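You operate a simulated robot arm through the tools that you are given. There is no shell and no other tool. Be economical: measure what you need, move in short steps, check, and stop when the job is done.

You are at the controls of a simulated robot arm. One attempt, no reset.

## Task
Take the blue pad from the top of the material bench and leave it on top of the yellow-capped socket there.

The check looks at the end state, three seconds after you hand in, the way a careful person would. Anything else that was tipped, shoved, dropped, spilled or broken makes it a failure.

## Robot
A 7-joint arm with a two-finger parallel gripper, fixed in place. Base frame: the origin is at the foot of the arm, x ahead of it, y to its left, z up; the work surface is at about z = 800. Units: mm, degrees, N and s.
With the tool pointing down near the work surface it reaches from about 300 to 700 mm from the base axis. Its first joint turns from -66.0 to 66.0 degrees. Payload 1.57 kg.
The tool frame sits at the grasp point between the pads (the TCP): z along the fingers, y along the line on which they close. The tips reach 30 mm beyond it. Largest opening 110 mm; finger width 24, thickness 12; the body of the gripper, 48 by 112 mm, starts 78 mm behind the TCP.
Orientation is that of the tool frame in the base frame, as [roll, pitch, yaw] about the fixed x, y, z axes, in that order (R = Rz(yaw) Ry(pitch) Rx(roll)). With the fingers straight down and closing along the base's y, the tool's x points along the base's -x, its y along +y and its z along -z.

## Interface
- The arm moves only by the tool servo_tool. Its argument "targets" is one flat list of numbers, 7 for each row, row after row: the shift along the tool's x, y, z in units of 400 mm (1.0 is 400 mm), then the turn, a rotation vector about the tool's x, y, z in units of 180 degrees (1.0 is 180 degrees), then the gripper command, from -1 (shut) to 1 (fully open), values between in proportion. In form: [tx, ty, tz, rx, ry, rz, grip, tx, ty, tz, rx, ry, rz, grip, ...]. A call has 1 to 20 rows; each row is the pose to reach, as a shift and turn from the pose commanded when the call began, along the tool's axes at that moment. A call with a number of a shift or a turn outside -1 to 1 is refused whole. Rows are played at 5 a second. More than 50 mm and 8.6 degrees between two rows, or a gripper value outside its range, and nothing of the call is played. A pose out of reach is approached as far as the arm can. The call stops where the force on the tool passes 40 N (or 10 N more than at its start, if that is more) or the arm is blocked; 0.2 s more then pass. Each finger travels about 108 mm/s and halts on what it meets, pressing with about 31 N; the grip force reading is that of the motor and also rises with nothing between the fingers. The clock runs only during rows and for 0.2 s after the last one: add rows that repeat a pose to give the fingers time. The reply holds the time, the measured pose of the TCP, the force on the tool along the base axes, the opening and the grip force, in the units named above and with some noise, and new pictures: "show" is both (left out), scene, wrist or none.
- Cameras (640 x 400 px; columns grow to the right, rows downward): "scene" is fixed at [173.4, -420.2, 1376.5]; the picture's right is [0.51, -0.86, 0.00], its down [-0.69, -0.41, -0.59] and it looks along [0.51, 0.30, -0.81] (base axes); focal length 370 px, centre (320, 200). "wrist" rides on the gripper at [70, 16, -141] in the tool frame; the picture's right is [-0.23, 0.97, 0.00], its down [-0.86, -0.20, -0.48] and it looks along [-0.47, -0.11, 0.88] (tool axes); focal length 222 px, centre (320, 200). There is no depth. A picture from a camera that has moved, and an enlarged one, comes with that camera's place and axes in the base frame and with its lens.
- enlarge(camera, box): a new picture of the part [left, top, right, bottom] of that camera's present view, enlarged. It takes no simulated time.
- close_job(): hands the job in; it is judged then, once.

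Go step by step. Nothing tells you positions but the pictures and the camera data: compare them with the known pose of the tool, close in by small moves and look again before you grip or let go. The budget is 90 turns and 170 pictures, counting those below and the enlarged ones. Unless the task says otherwise, let go and move clear before handing in, and close with one line.

The tools are called after ">>>" as a command line: name --argument value ..., lists and objects as JSON in quotes. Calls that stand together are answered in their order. servo_tool: Moves the arm, as the interface text tells. Its arguments: {"type":"object","properties":{"targets":{"type":"array","items":{"type":"number"}},"show":{"type":"string","enum":["both","scene","wrist","none"]}},"required":["targets"]} The other tools are called the same way: enlarge (camera, box) takes an enlarged picture of a part of a camera's view; close_job () hands the job in.

At the start:

```text
t: 0.0
ee_pos: [294.5, -185.8, 1084.0]
orientation: [-180.0, 0.0, 180.0]
contact_force: [0.9, 0.3, 0.1]
gripper_width: 110.2
finger_force: 0.0
```

scene: 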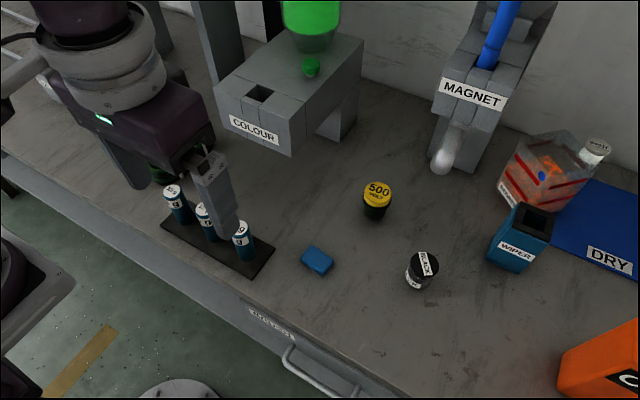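
wrist: 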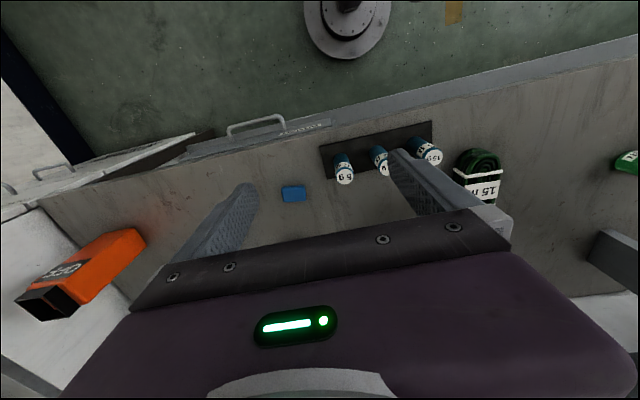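

I see a blue pad near (420,-270) and a yellow-topped black item near (585,-300). I'll enlarge both to check them.

>>> enlarge --camera "scene" --box '[280, 160, 440, 300]'

>>> enlarge --camera "wrist" --box '[240, 140, 400, 240]'

```text
2.86 times, centred on (360, 230) of scene
camera zoom: at [173.4, -420.2, 1376.5], right [0.51, -0.86, 0.0], down [-0.69, -0.41, -0.59], along [0.51, 0.3, -0.81], focal length 1058 px, centre (206, 114)
```

zoom: 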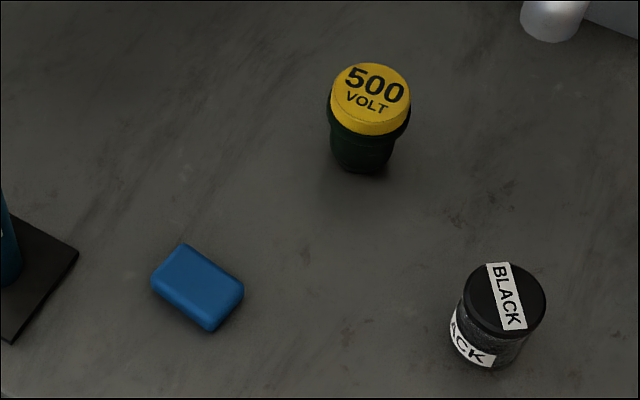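

```text
4.00 times, centred on (320, 190) of wrist
camera zoom: at [223.7, -166.6, 1227.6], right [0.23, 0.97, 0.0], down [0.86, -0.2, 0.48], along [0.47, -0.11, -0.88], focal length 888 px, centre (320, 240)
```

zoom: 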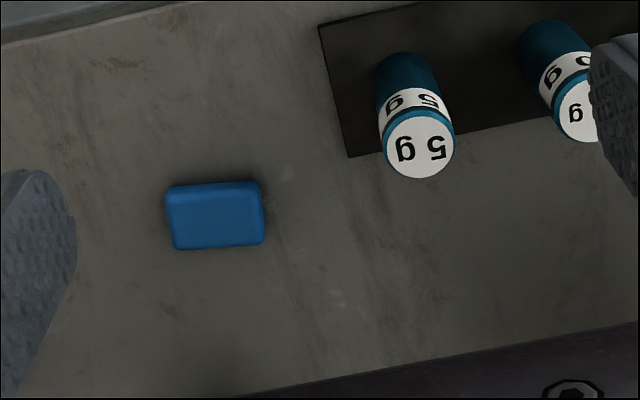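

The pad is about 48 x 34 mm, centred near (418,-270), with its long axis about 7.5° off the base's y. I'll move above it and turn to match.

>>> servo_tool --targets '[-0.0515, -0.0353, 0.064, 0, 0, 0.007, 1, -0.103, -0.0706, 0.128, 0, 0, 0.014, 1, -0.1545, -0.106, 0.192, 0, 0, 0.021, 1, -0.206, -0.141, 0.257, 0, 0, 0.028, 1, -0.2575, -0.1765, 0.321, 0, 0, 0.035, 1, -0.309, -0.212, 0.385, 0, 0, 0.0417, 1, -0.309, -0.212, 0.385, 0, 0, 0.0417, 1]'

```text
t: 1.6
ee_pos: [419.3, -267.5, 930.4]
orientation: [180.0, 0.0, 172.5]
contact_force: [0.0, 0.3, -0.4]
gripper_width: 109.6
finger_force: 0.0
camera wrist: at [350.4, -241.9, 1072.6], right [0.35, 0.94, 0.0], down [0.82, -0.31, 0.48], along [0.45, -0.17, -0.88], focal length 222 px, centre (320, 200)
```

scene: 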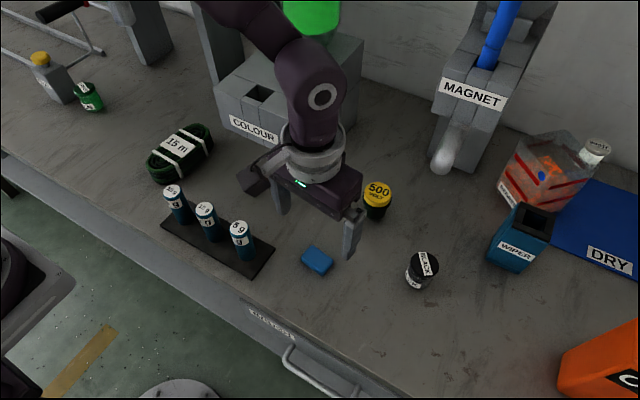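
wrist: 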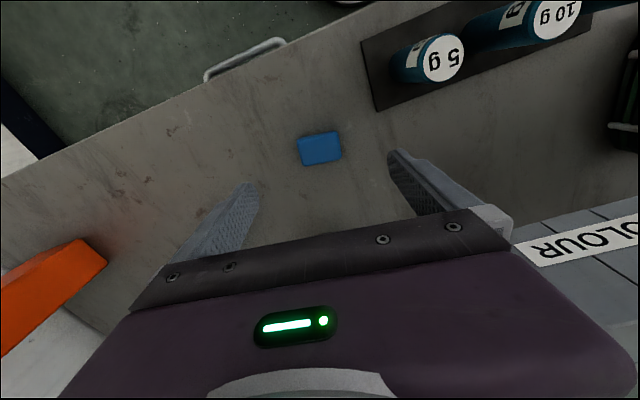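

The pad lies under the tool. Another yellow-capped item has come into view at the upper left, so I'll look at that.

>>> enlarge --camera "scene" --box '[0, 20, 160, 120]'

>>> enlarge --camera "wrist" --box '[240, 100, 400, 200]'

>>> enlarge --camera "scene" --box '[340, 160, 420, 230]'

```text
4.00 times, centred on (80, 70) of scene
camera zoom: at [173.4, -420.2, 1376.5], right [0.51, -0.86, 0.0], down [-0.69, -0.41, -0.59], along [0.51, 0.3, -0.81], focal length 1481 px, centre (1280, 720)
```

zoom: 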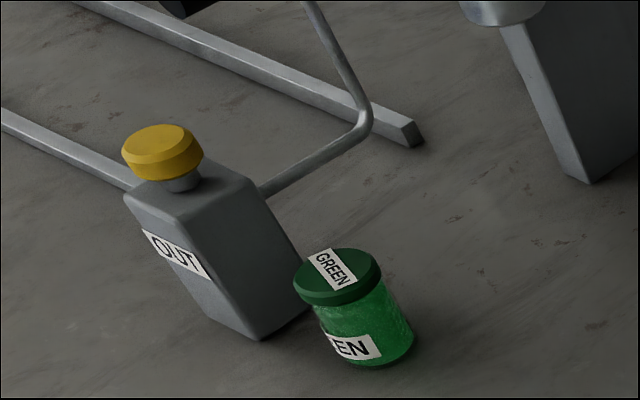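

```text
4.00 times, centred on (320, 150) of wrist
camera zoom: at [350.4, -241.9, 1072.6], right [0.35, 0.94, 0.0], down [0.82, -0.31, 0.48], along [0.45, -0.17, -0.88], focal length 888 px, centre (320, 400)
```

zoom: 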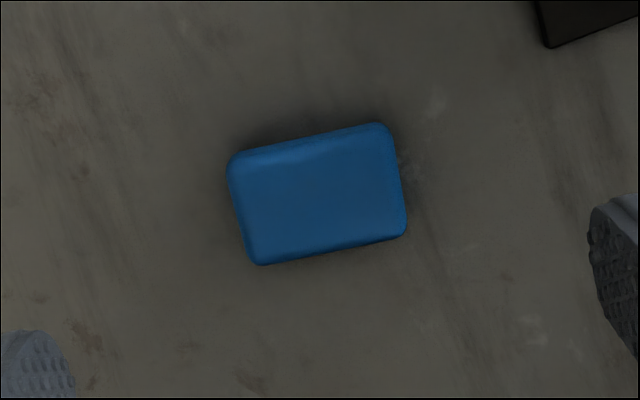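

```text
5.71 times, centred on (380, 195) of scene
camera zoom: at [173.4, -420.2, 1376.5], right [0.51, -0.86, 0.0], down [-0.69, -0.41, -0.59], along [0.51, 0.3, -0.81], focal length 2116 px, centre (-23, 229)
```

zoom: 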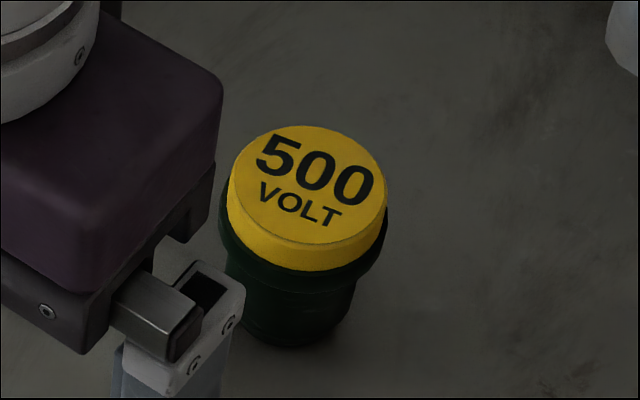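

The 500 VOLT item is the socket, and the other yellow cap belongs to a bottle marked OUT. I'll descend partway over the pad and check.

>>> servo_tool --targets '[0, 0, 0.07, 0, 0, 0.004, 0.6, 0, 0, 0.14, 0, 0, 0.008, 0.6, 0, 0, 0.205, 0, 0, 0.008, 0.6, 0, 0, 0.205, 0, 0, 0.008, 0.6]'

>>> enlarge --camera "scene" --box '[260, 180, 420, 300]'

```text
t: 2.6
ee_pos: [416.7, -268.6, 848.8]
orientation: [179.9, 0.0, 171.0]
contact_force: [-0.8, -0.1, -0.2]
gripper_width: 88.0
finger_force: 0.2
camera wrist: at [349.6, -240.0, 991.8], right [0.38, 0.93, 0.0], down [0.81, -0.33, 0.48], along [0.44, -0.18, -0.88], focal length 222 px, centre (320, 200)
```

scene: 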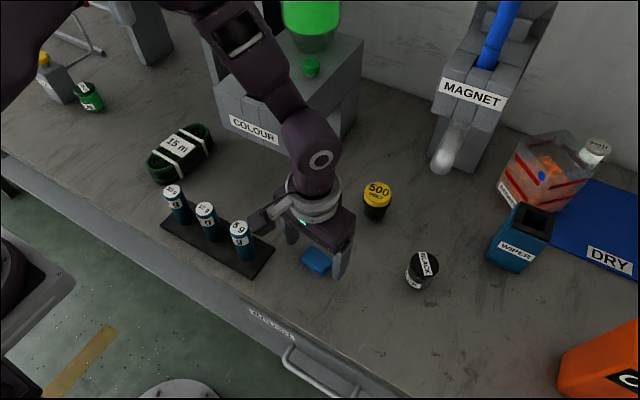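
wrist: 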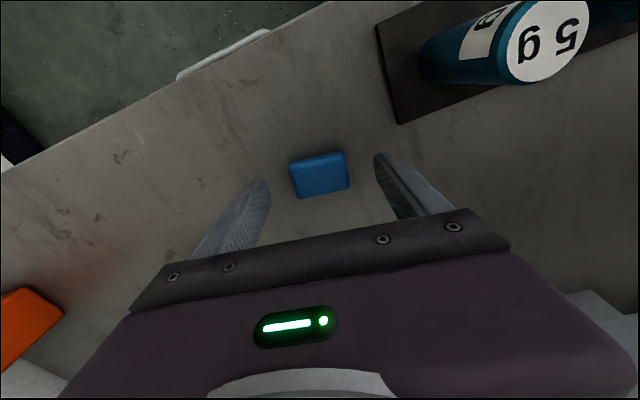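

```text
3.33 times, centred on (340, 240) of scene
camera zoom: at [173.4, -420.2, 1376.5], right [0.51, -0.86, 0.0], down [-0.69, -0.41, -0.59], along [0.51, 0.3, -0.81], focal length 1234 px, centre (253, 67)
```

zoom: 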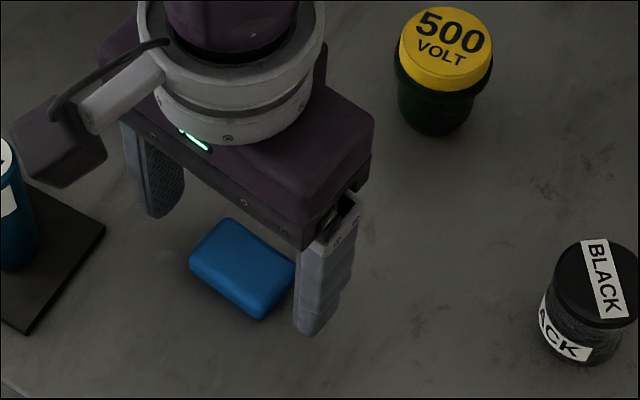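

The pad sits centred between the fingers. I'll lower until the tips are just above the surface, then close.

>>> servo_tool --targets '[0, 0, 0.018, 0, 0, 0, 0.6, 0, 0, 0.0365, 0, 0, 0, 0.6, 0, 0, 0.0365, 0, 0, 0, 0.6]'

>>> enlarge --camera "wrist" --box '[220, 120, 440, 260]'

```text
t: 3.4
ee_pos: [416.9, -268.7, 835.5]
orientation: [180.0, 0.0, 171.1]
contact_force: [0.4, 0.0, 0.7]
gripper_width: 88.2
finger_force: 0.0
camera wrist: at [350.4, -240.4, 976.9], right [0.38, 0.93, 0.0], down [0.81, -0.33, 0.48], along [0.44, -0.18, -0.88], focal length 222 px, centre (320, 200)
```

scene: 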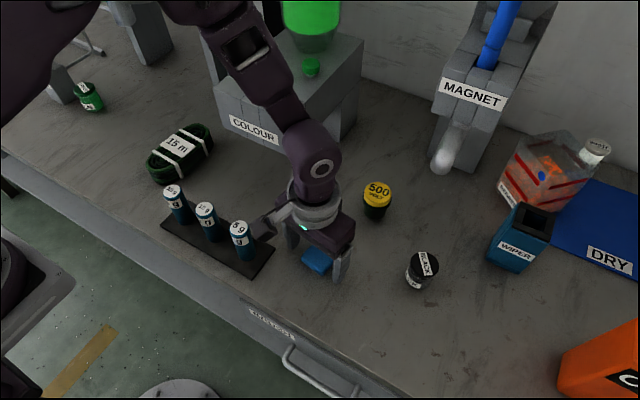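
wrist: 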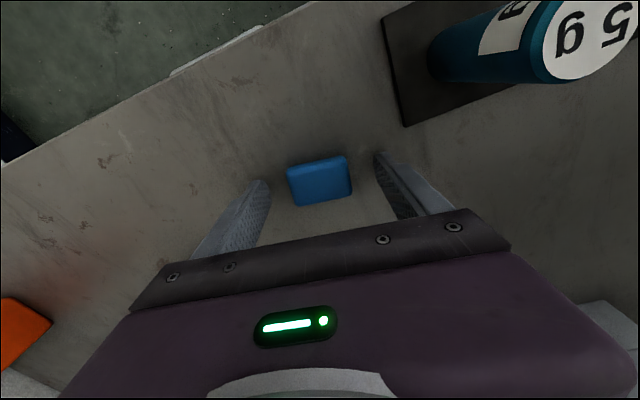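

```text
2.86 times, centred on (330, 190) of wrist
camera zoom: at [350.4, -240.4, 976.9], right [0.38, 0.93, 0.0], down [0.81, -0.33, 0.48], along [0.44, -0.18, -0.88], focal length 635 px, centre (291, 229)
```

zoom: 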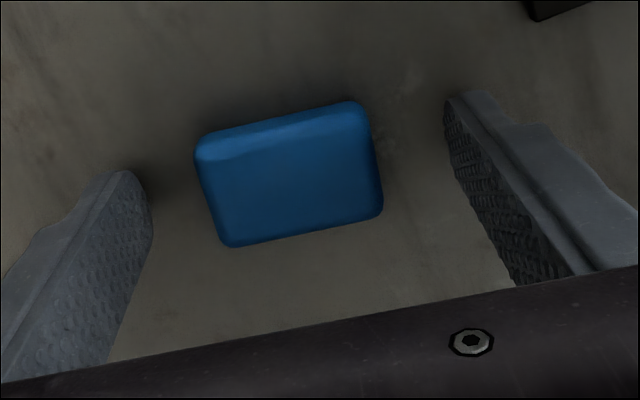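

The fingers line up with the pad, so I'll close on it and then lift a little.

>>> servo_tool --targets '[0, 0, 0.002, 0, 0, 0, -0.1, 0, 0, 0.002, 0, 0, 0, -0.6, 0, 0, 0.002, 0, 0, 0, -1, 0, 0, 0.002, 0, 0, 0, -1, 0, 0, 0.002, 0, 0, 0, -1]' --show "wrist"

```text
t: 4.6
ee_pos: [417.5, -267.8, 833.6]
orientation: [180.0, 0.0, 171.2]
contact_force: [-0.7, -0.6, 6.9]
gripper_width: 48.5
finger_force: 31.5
camera wrist: at [350.3, -240.4, 976.1], right [0.38, 0.93, 0.0], down [0.81, -0.33, 0.48], along [0.44, -0.18, -0.88], focal length 222 px, centre (320, 200)
```

wrist: 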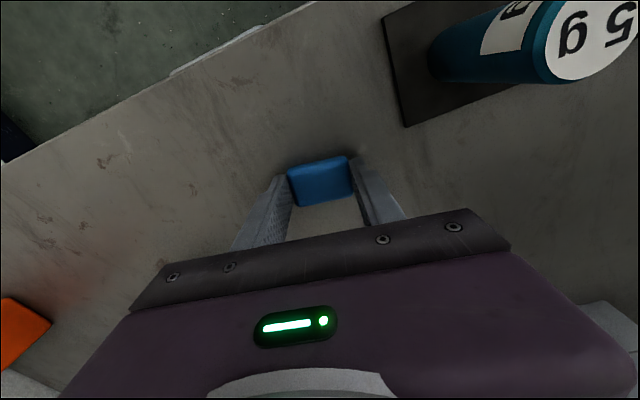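

The fingers hold the pad at 48.5 mm. I'll lift it 130 mm.

>>> servo_tool --targets '[0, 0, -0.03, 0, 0, 0, -1, 0, 0, -0.1, 0, 0, 0, -1, 0, 0, -0.18, 0, 0, 0, -1, 0, 0, -0.26, 0, 0, 0, -1, 0, 0, -0.325, 0, 0, 0, -1, 0, 0, -0.325, 0, 0, 0, -1]'

>>> enlarge --camera "scene" --box '[280, 140, 440, 300]'

>>> enlarge --camera "wrist" --box '[220, 120, 440, 260]'

```text
t: 6.0
ee_pos: [417.6, -268.4, 963.0]
orientation: [179.9, 0.0, 171.1]
contact_force: [1.1, 0.1, 0.1]
gripper_width: 48.6
finger_force: 30.4
camera wrist: at [350.5, -241.2, 1106.1], right [0.38, 0.93, 0.0], down [0.81, -0.33, 0.48], along [0.44, -0.18, -0.88], focal length 222 px, centre (320, 200)
```

scene: 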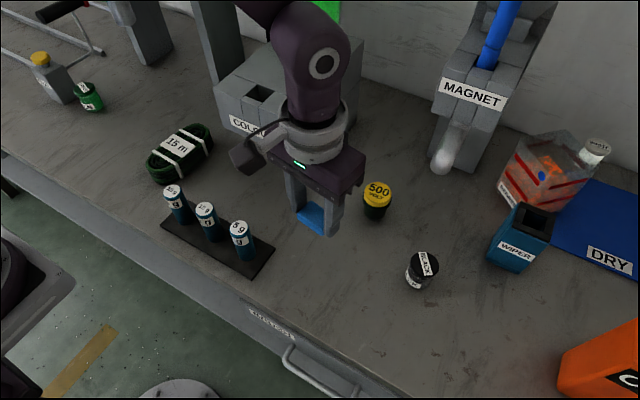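
wrist: 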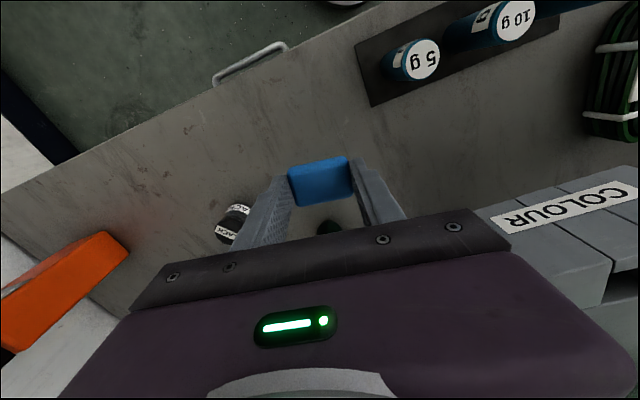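

```text
2.50 times, centred on (360, 220) of scene
camera zoom: at [173.4, -420.2, 1376.5], right [0.51, -0.86, 0.0], down [-0.69, -0.41, -0.59], along [0.51, 0.3, -0.81], focal length 926 px, centre (220, 150)
```

zoom: 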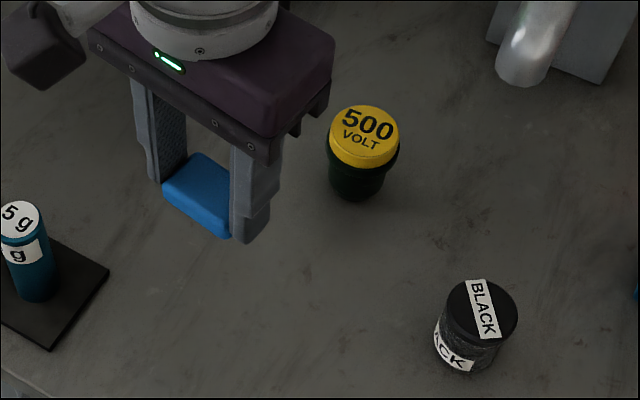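

```text
2.86 times, centred on (330, 190) of wrist
camera zoom: at [350.5, -241.2, 1106.1], right [0.38, 0.93, 0.0], down [0.81, -0.33, 0.48], along [0.44, -0.18, -0.88], focal length 635 px, centre (291, 229)
```

zoom: 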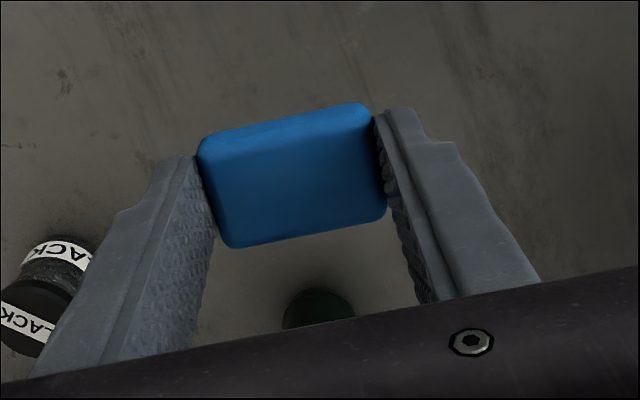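

The pad is held securely. I put the socket near (562,-310) with its top at about z = 863. I'll move above it at z of about 1003 to refine that with the wrist view.

>>> servo_tool --targets '[0, 0, -0.05, 0, 0, 0, -1, -0.06, -0.008, -0.1, 0, 0, 0, -1, -0.13, -0.0163, -0.1, 0, 0, 0, -1, -0.2, -0.025, -0.1, 0, 0, 0, -1, -0.27, -0.034, -0.1, 0, 0, 0, -1, -0.33, -0.0414, -0.1, 0, 0, 0, -1, -0.373, -0.0468, -0.1, 0, 0, 0, -1, -0.373, -0.0468, -0.1, 0, 0, 0, -1]'

>>> enlarge --camera "scene" --box '[300, 120, 460, 240]'

>>> enlarge --camera "wrist" --box '[220, 100, 420, 240]'

```text
t: 7.8
ee_pos: [563.1, -309.9, 1002.2]
orientation: [-180.0, 0.0, 171.1]
contact_force: [-0.5, 0.7, 0.3]
gripper_width: 48.5
finger_force: 30.9
camera wrist: at [496.1, -281.9, 1145.6], right [0.38, 0.93, 0.0], down [0.81, -0.33, 0.48], along [0.44, -0.18, -0.88], focal length 222 px, centre (320, 200)
```

scene: 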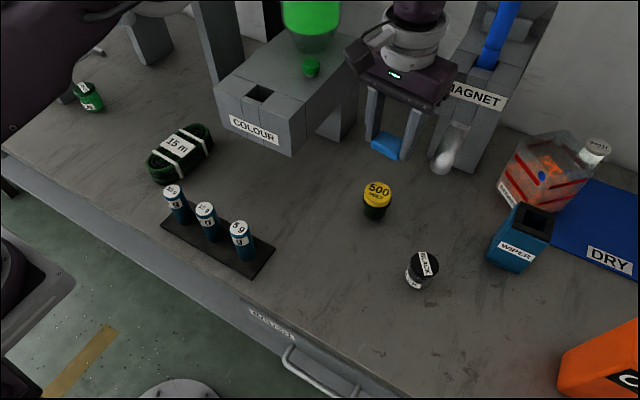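
wrist: 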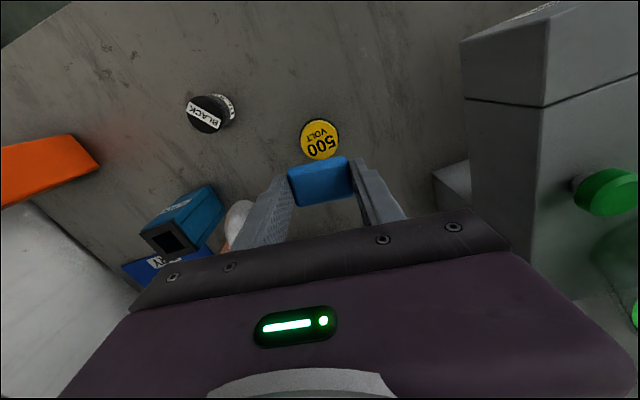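

```text
3.33 times, centred on (380, 180) of scene
camera zoom: at [173.4, -420.2, 1376.5], right [0.51, -0.86, 0.0], down [-0.69, -0.41, -0.59], along [0.51, 0.3, -0.81], focal length 1234 px, centre (120, 267)
```

zoom: 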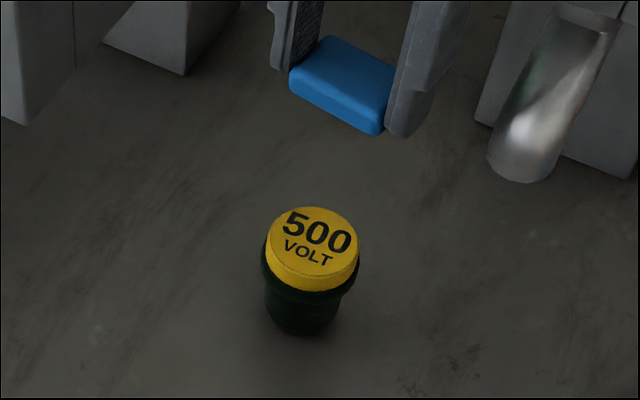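

```text
2.86 times, centred on (320, 170) of wrist
camera zoom: at [496.1, -281.9, 1145.6], right [0.38, 0.93, 0.0], down [0.81, -0.33, 0.48], along [0.44, -0.18, -0.88], focal length 635 px, centre (320, 286)
```

zoom: 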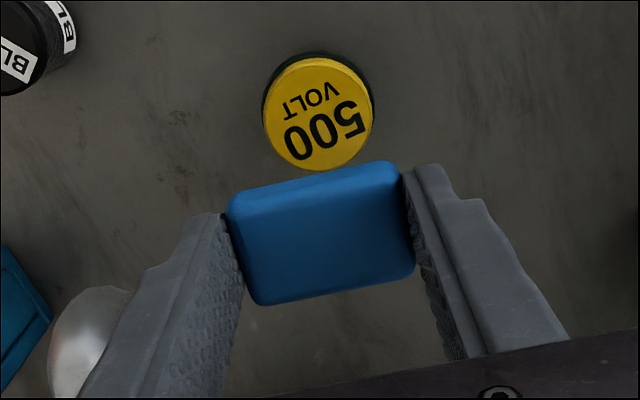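

The cap centre triangulates to about (559.5,-308.5) with its top at about z = 865. The pad's centre is at the TCP. I'll correct by about 4 mm and descend until the pad is some 17 mm above the cap.

>>> servo_tool --targets '[0.0095, 0.0023, 0.05, 0, 0, 0, -1, 0.0095, 0.0023, 0.11, 0, 0, 0, -1, 0.0095, 0.0023, 0.17, 0, 0, 0, -1, 0.0095, 0.0023, 0.215, 0, 0, 0, -1, 0.0095, 0.0023, 0.215, 0, 0, 0, -1]'

>>> enlarge --camera "scene" --box '[320, 130, 440, 230]'

>>> enlarge --camera "wrist" --box '[220, 100, 420, 240]'

```text
t: 9.0
ee_pos: [558.5, -308.0, 915.5]
orientation: [-180.0, 0.0, 171.1]
contact_force: [0.5, 0.8, -0.3]
gripper_width: 48.6
finger_force: 31.4
camera wrist: at [491.3, -280.2, 1059.0], right [0.38, 0.93, 0.0], down [0.81, -0.33, 0.48], along [0.44, -0.18, -0.88], focal length 222 px, centre (320, 200)
```

scene: 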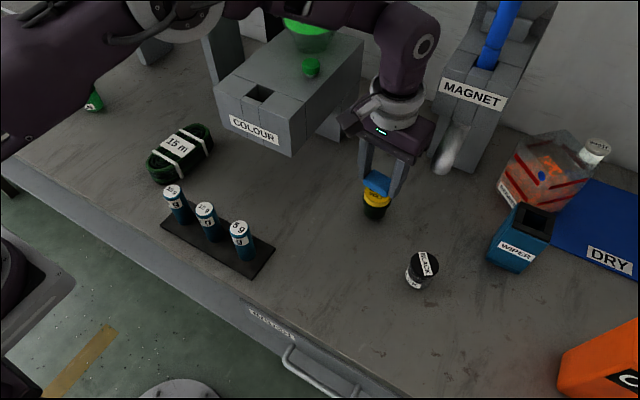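
wrist: 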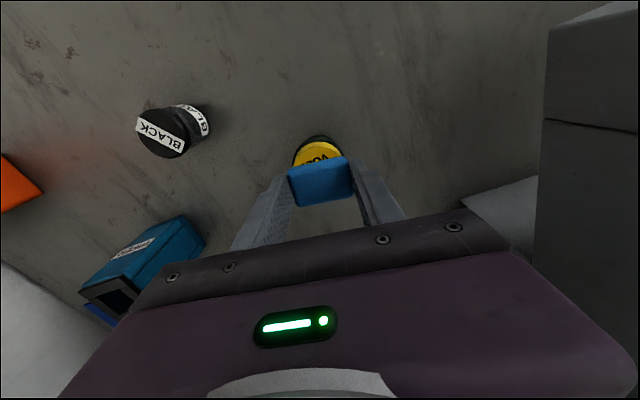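

```text
4.00 times, centred on (380, 180) of scene
camera zoom: at [173.4, -420.2, 1376.5], right [0.51, -0.86, 0.0], down [-0.69, -0.41, -0.59], along [0.51, 0.3, -0.81], focal length 1481 px, centre (80, 280)
```

zoom: 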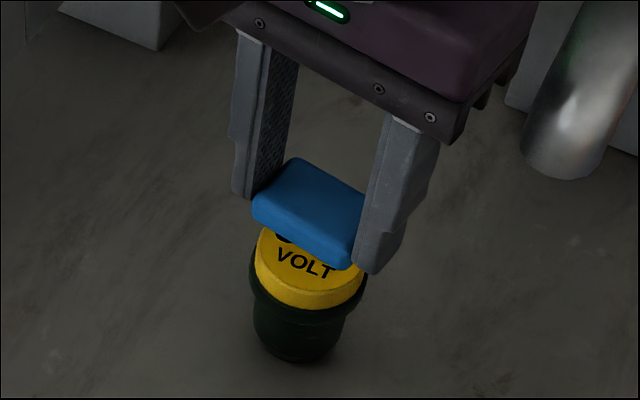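

```text
2.86 times, centred on (320, 170) of wrist
camera zoom: at [491.3, -280.2, 1059.0], right [0.38, 0.93, 0.0], down [0.81, -0.33, 0.48], along [0.44, -0.18, -0.88], focal length 635 px, centre (320, 286)
```

zoom: 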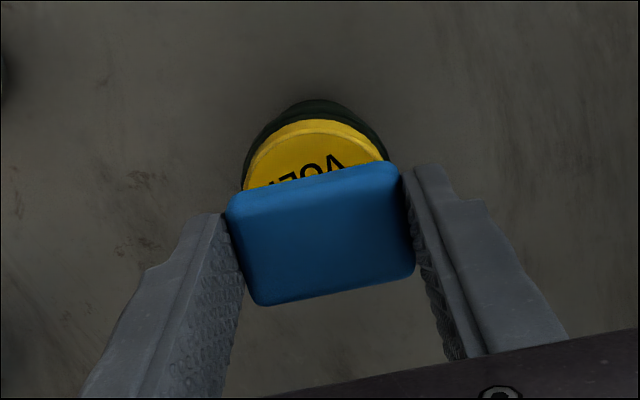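

The pad hangs about 17 mm above the cap and is aligned within a couple of millimetres. I'll creep down 13 mm and check for contact.

>>> servo_tool --targets '[-0.003, -0.003, 0.015, 0, 0, 0, -1, -0.003, -0.003, 0.026, 0, 0, 0, -1, -0.003, -0.003, 0.0325, 0, 0, 0, -1, -0.003, -0.003, 0.0325, 0, 0, 0, -1]' --show "none"

>>> enlarge --camera "scene" --box '[340, 150, 420, 220]'

>>> enlarge --camera "wrist" --box '[260, 110, 380, 220]'

```text
t: 10.0
ee_pos: [561.0, -308.4, 905.6]
orientation: [-180.0, 0.0, 171.2]
contact_force: [-0.4, 0.2, 0.0]
gripper_width: 48.8
finger_force: 31.0
```

```text
5.71 times, centred on (380, 185) of scene
camera zoom: at [173.4, -420.2, 1376.5], right [0.51, -0.86, 0.0], down [-0.69, -0.41, -0.59], along [0.51, 0.3, -0.81], focal length 2116 px, centre (-23, 286)
```

zoom: 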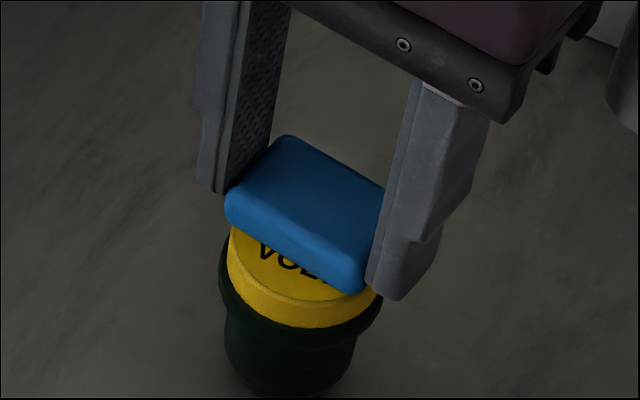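

```text
3.64 times, centred on (320, 165) of wrist
camera zoom: at [492.7, -281.5, 1047.0], right [0.38, 0.93, 0.0], down [0.81, -0.33, 0.48], along [0.44, -0.18, -0.88], focal length 808 px, centre (320, 327)
```

zoom: 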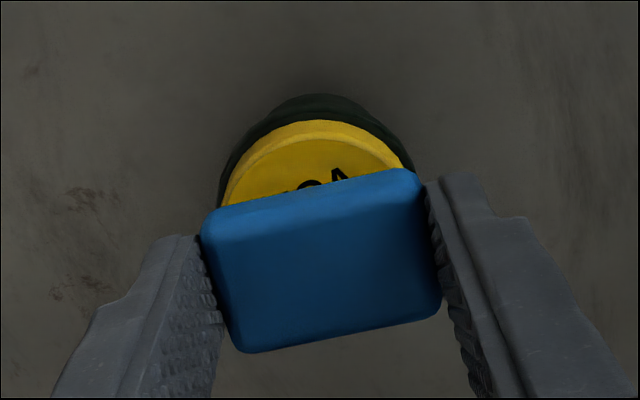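

No contact yet and the pad is centred on the cap. I'll go down another 3 mm in small steps.

>>> servo_tool --targets '[0.0025, 0, 0.0025, 0, 0, 0, -1, 0.0025, 0, 0.005, 0, 0, 0, -1, 0.0025, 0, 0.0075, 0, 0, 0, -1, 0.0025, 0, 0.0075, 0, 0, 0, -1]' --show "none"

>>> enlarge --camera "scene" --box '[340, 150, 420, 220]'

```text
t: 11.0
ee_pos: [559.2, -309.9, 902.4]
orientation: [-180.0, 0.0, 171.1]
contact_force: [-1.3, -0.4, 3.6]
gripper_width: 49.0
finger_force: 31.6
```

```text
5.71 times, centred on (380, 185) of scene
camera zoom: at [173.3, -420.1, 1376.5], right [0.51, -0.86, 0.0], down [-0.69, -0.41, -0.59], along [0.51, 0.3, -0.81], focal length 2116 px, centre (-23, 286)
```

zoom: 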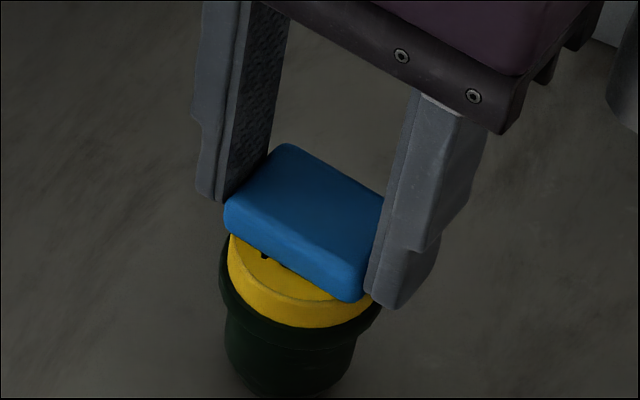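

The force now reads 3.6 N upward, so contact is starting. I'll lower 0.5 mm more and confirm.

>>> servo_tool --targets '[0, 0, 0.0015, 0, 0, 0, -1, 0, 0, 0.0015, 0, 0, 0, -1]' --show "none"

>>> enlarge --camera "wrist" --box '[260, 110, 380, 220]'

```text
t: 11.6
ee_pos: [559.2, -309.9, 901.8]
orientation: [180.0, 0.2, 171.0]
contact_force: [-1.6, 0.7, 7.7]
gripper_width: 48.5
finger_force: 31.4
```

```text
3.64 times, centred on (320, 165) of wrist
camera zoom: at [491.9, -281.9, 1044.0], right [0.38, 0.93, 0.0], down [0.81, -0.33, 0.48], along [0.44, -0.18, -0.88], focal length 808 px, centre (320, 327)
```

zoom: 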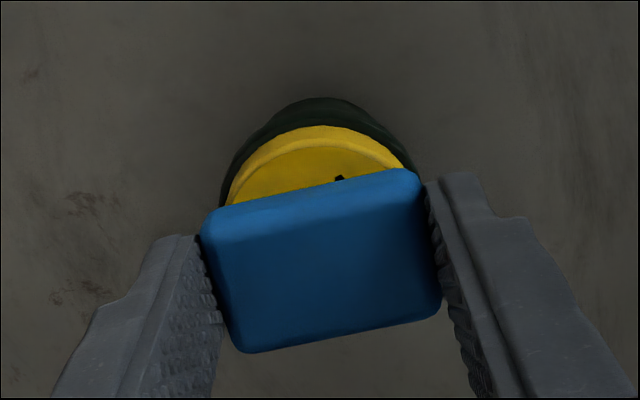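

The pad rests on the cap with 7.7 N on the tool, centred within a couple of millimetres. I'll open the fingers to release it.

>>> servo_tool --targets '[0, 0, -0.001, 0, 0, 0, -0.05, 0, 0, -0.001, 0, 0, 0, 0.2, 0, 0, -0.001, 0, 0, 0, 0.45, 0, 0, -0.001, 0, 0, 0, 0.45]'

>>> enlarge --camera "scene" --box '[340, 150, 420, 220]'

```text
t: 12.6
ee_pos: [559.2, -309.3, 901.0]
orientation: [179.9, 0.1, 171.1]
contact_force: [-0.4, -0.4, 0.5]
gripper_width: 79.8
finger_force: 0.1
camera wrist: at [492.0, -282.2, 1043.9], right [0.38, 0.93, 0.0], down [0.81, -0.33, 0.48], along [0.44, -0.18, -0.88], focal length 222 px, centre (320, 200)
```

scene: 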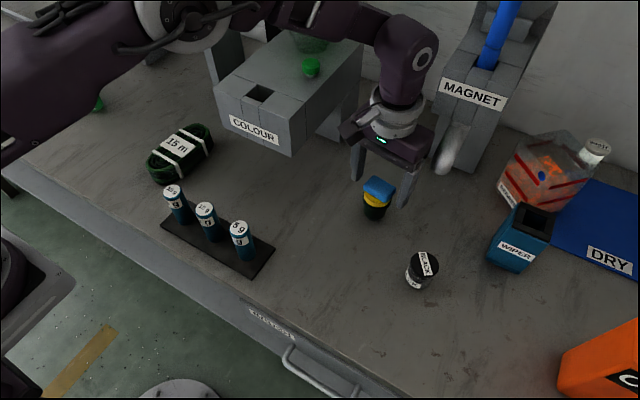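
wrist: 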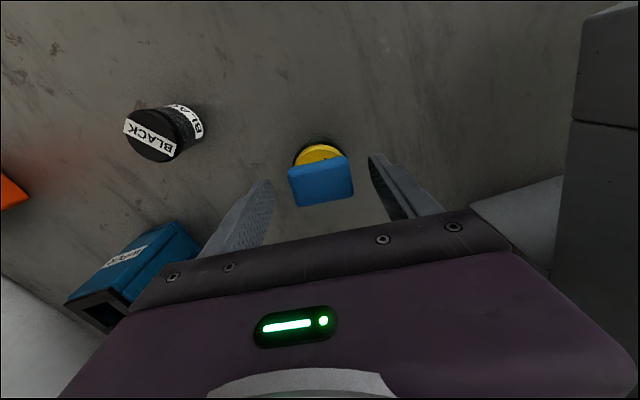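

```text
5.71 times, centred on (380, 185) of scene
camera zoom: at [173.4, -420.2, 1376.5], right [0.51, -0.86, 0.0], down [-0.69, -0.41, -0.59], along [0.51, 0.3, -0.81], focal length 2116 px, centre (-23, 286)
```

zoom: 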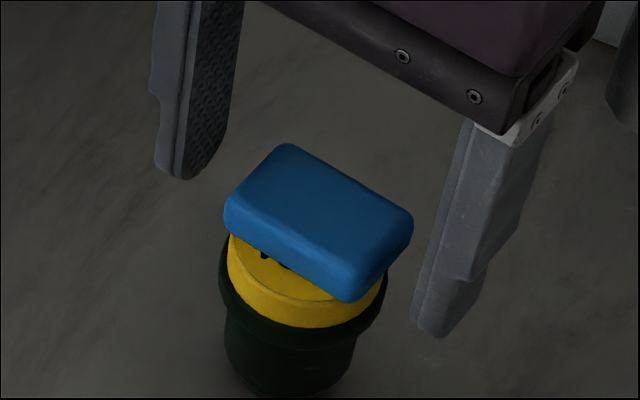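

The pad is lying on the cap and the fingers are clear of it. I'll raise the arm straight up and inspect.

>>> servo_tool --targets '[0, 0, -0.05, 0, 0, 0, 0.45, 0, 0, -0.13, 0, 0, 0, 0.45, 0, 0, -0.21, 0, 0, 0, 0.45, 0, 0, -0.29, 0, 0, 0, 0.45, 0, 0, -0.35, 0, 0, 0, 0.45, 0, 0, -0.35, 0, 0, 0, 0.45]'

>>> enlarge --camera "scene" --box '[340, 150, 420, 220]'

>>> enlarge --camera "wrist" --box '[260, 80, 380, 200]'

```text
t: 14.0
ee_pos: [558.8, -309.4, 1042.4]
orientation: [180.0, 0.0, 171.1]
contact_force: [-0.7, -0.7, 0.5]
gripper_width: 79.8
finger_force: 0.1
camera wrist: at [492.2, -280.7, 1185.4], right [0.38, 0.93, 0.0], down [0.81, -0.33, 0.48], along [0.44, -0.18, -0.88], focal length 222 px, centre (320, 200)
```

scene: 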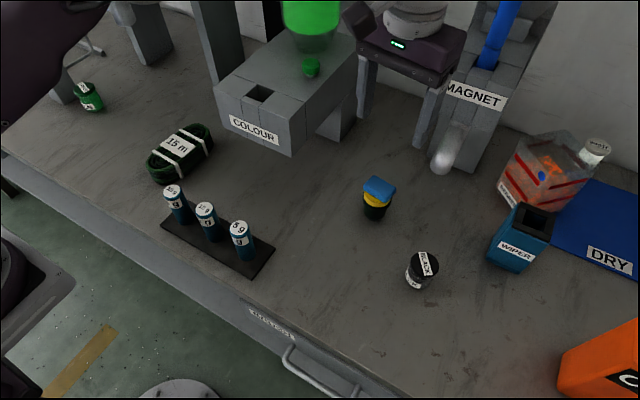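
wrist: 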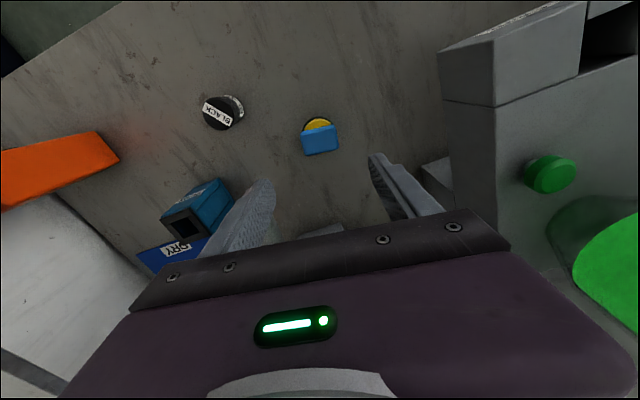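

```text
5.71 times, centred on (380, 185) of scene
camera zoom: at [173.4, -420.2, 1376.5], right [0.51, -0.86, 0.0], down [-0.69, -0.41, -0.59], along [0.51, 0.3, -0.81], focal length 2116 px, centre (-23, 286)
```

zoom: 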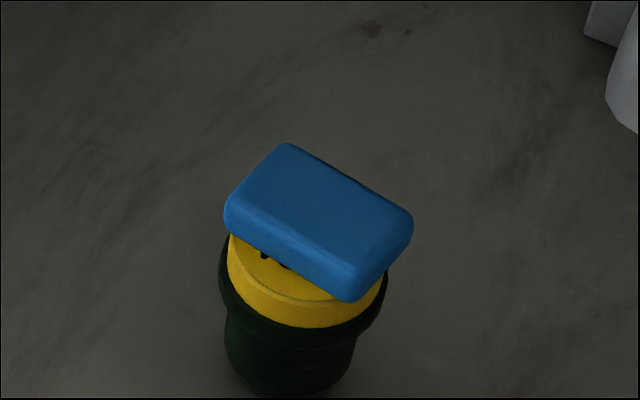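

```text
3.33 times, centred on (320, 140) of wrist
camera zoom: at [492.2, -280.7, 1185.4], right [0.38, 0.93, 0.0], down [0.81, -0.33, 0.48], along [0.44, -0.18, -0.88], focal length 740 px, centre (320, 400)
```

zoom: 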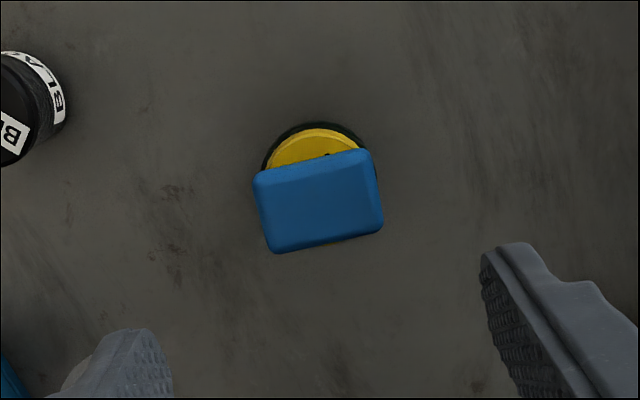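

The pad rests flat and stable on the yellow cap, nothing else has moved, and the gripper is well clear. I'm handing in.

>>> close_job

```text
The job is handed in.
```

The blue pad is lying flat on top of the yellow-capped 500 VOLT socket, about 5 mm off centre; the gripper is clear and nothing else was disturbed.
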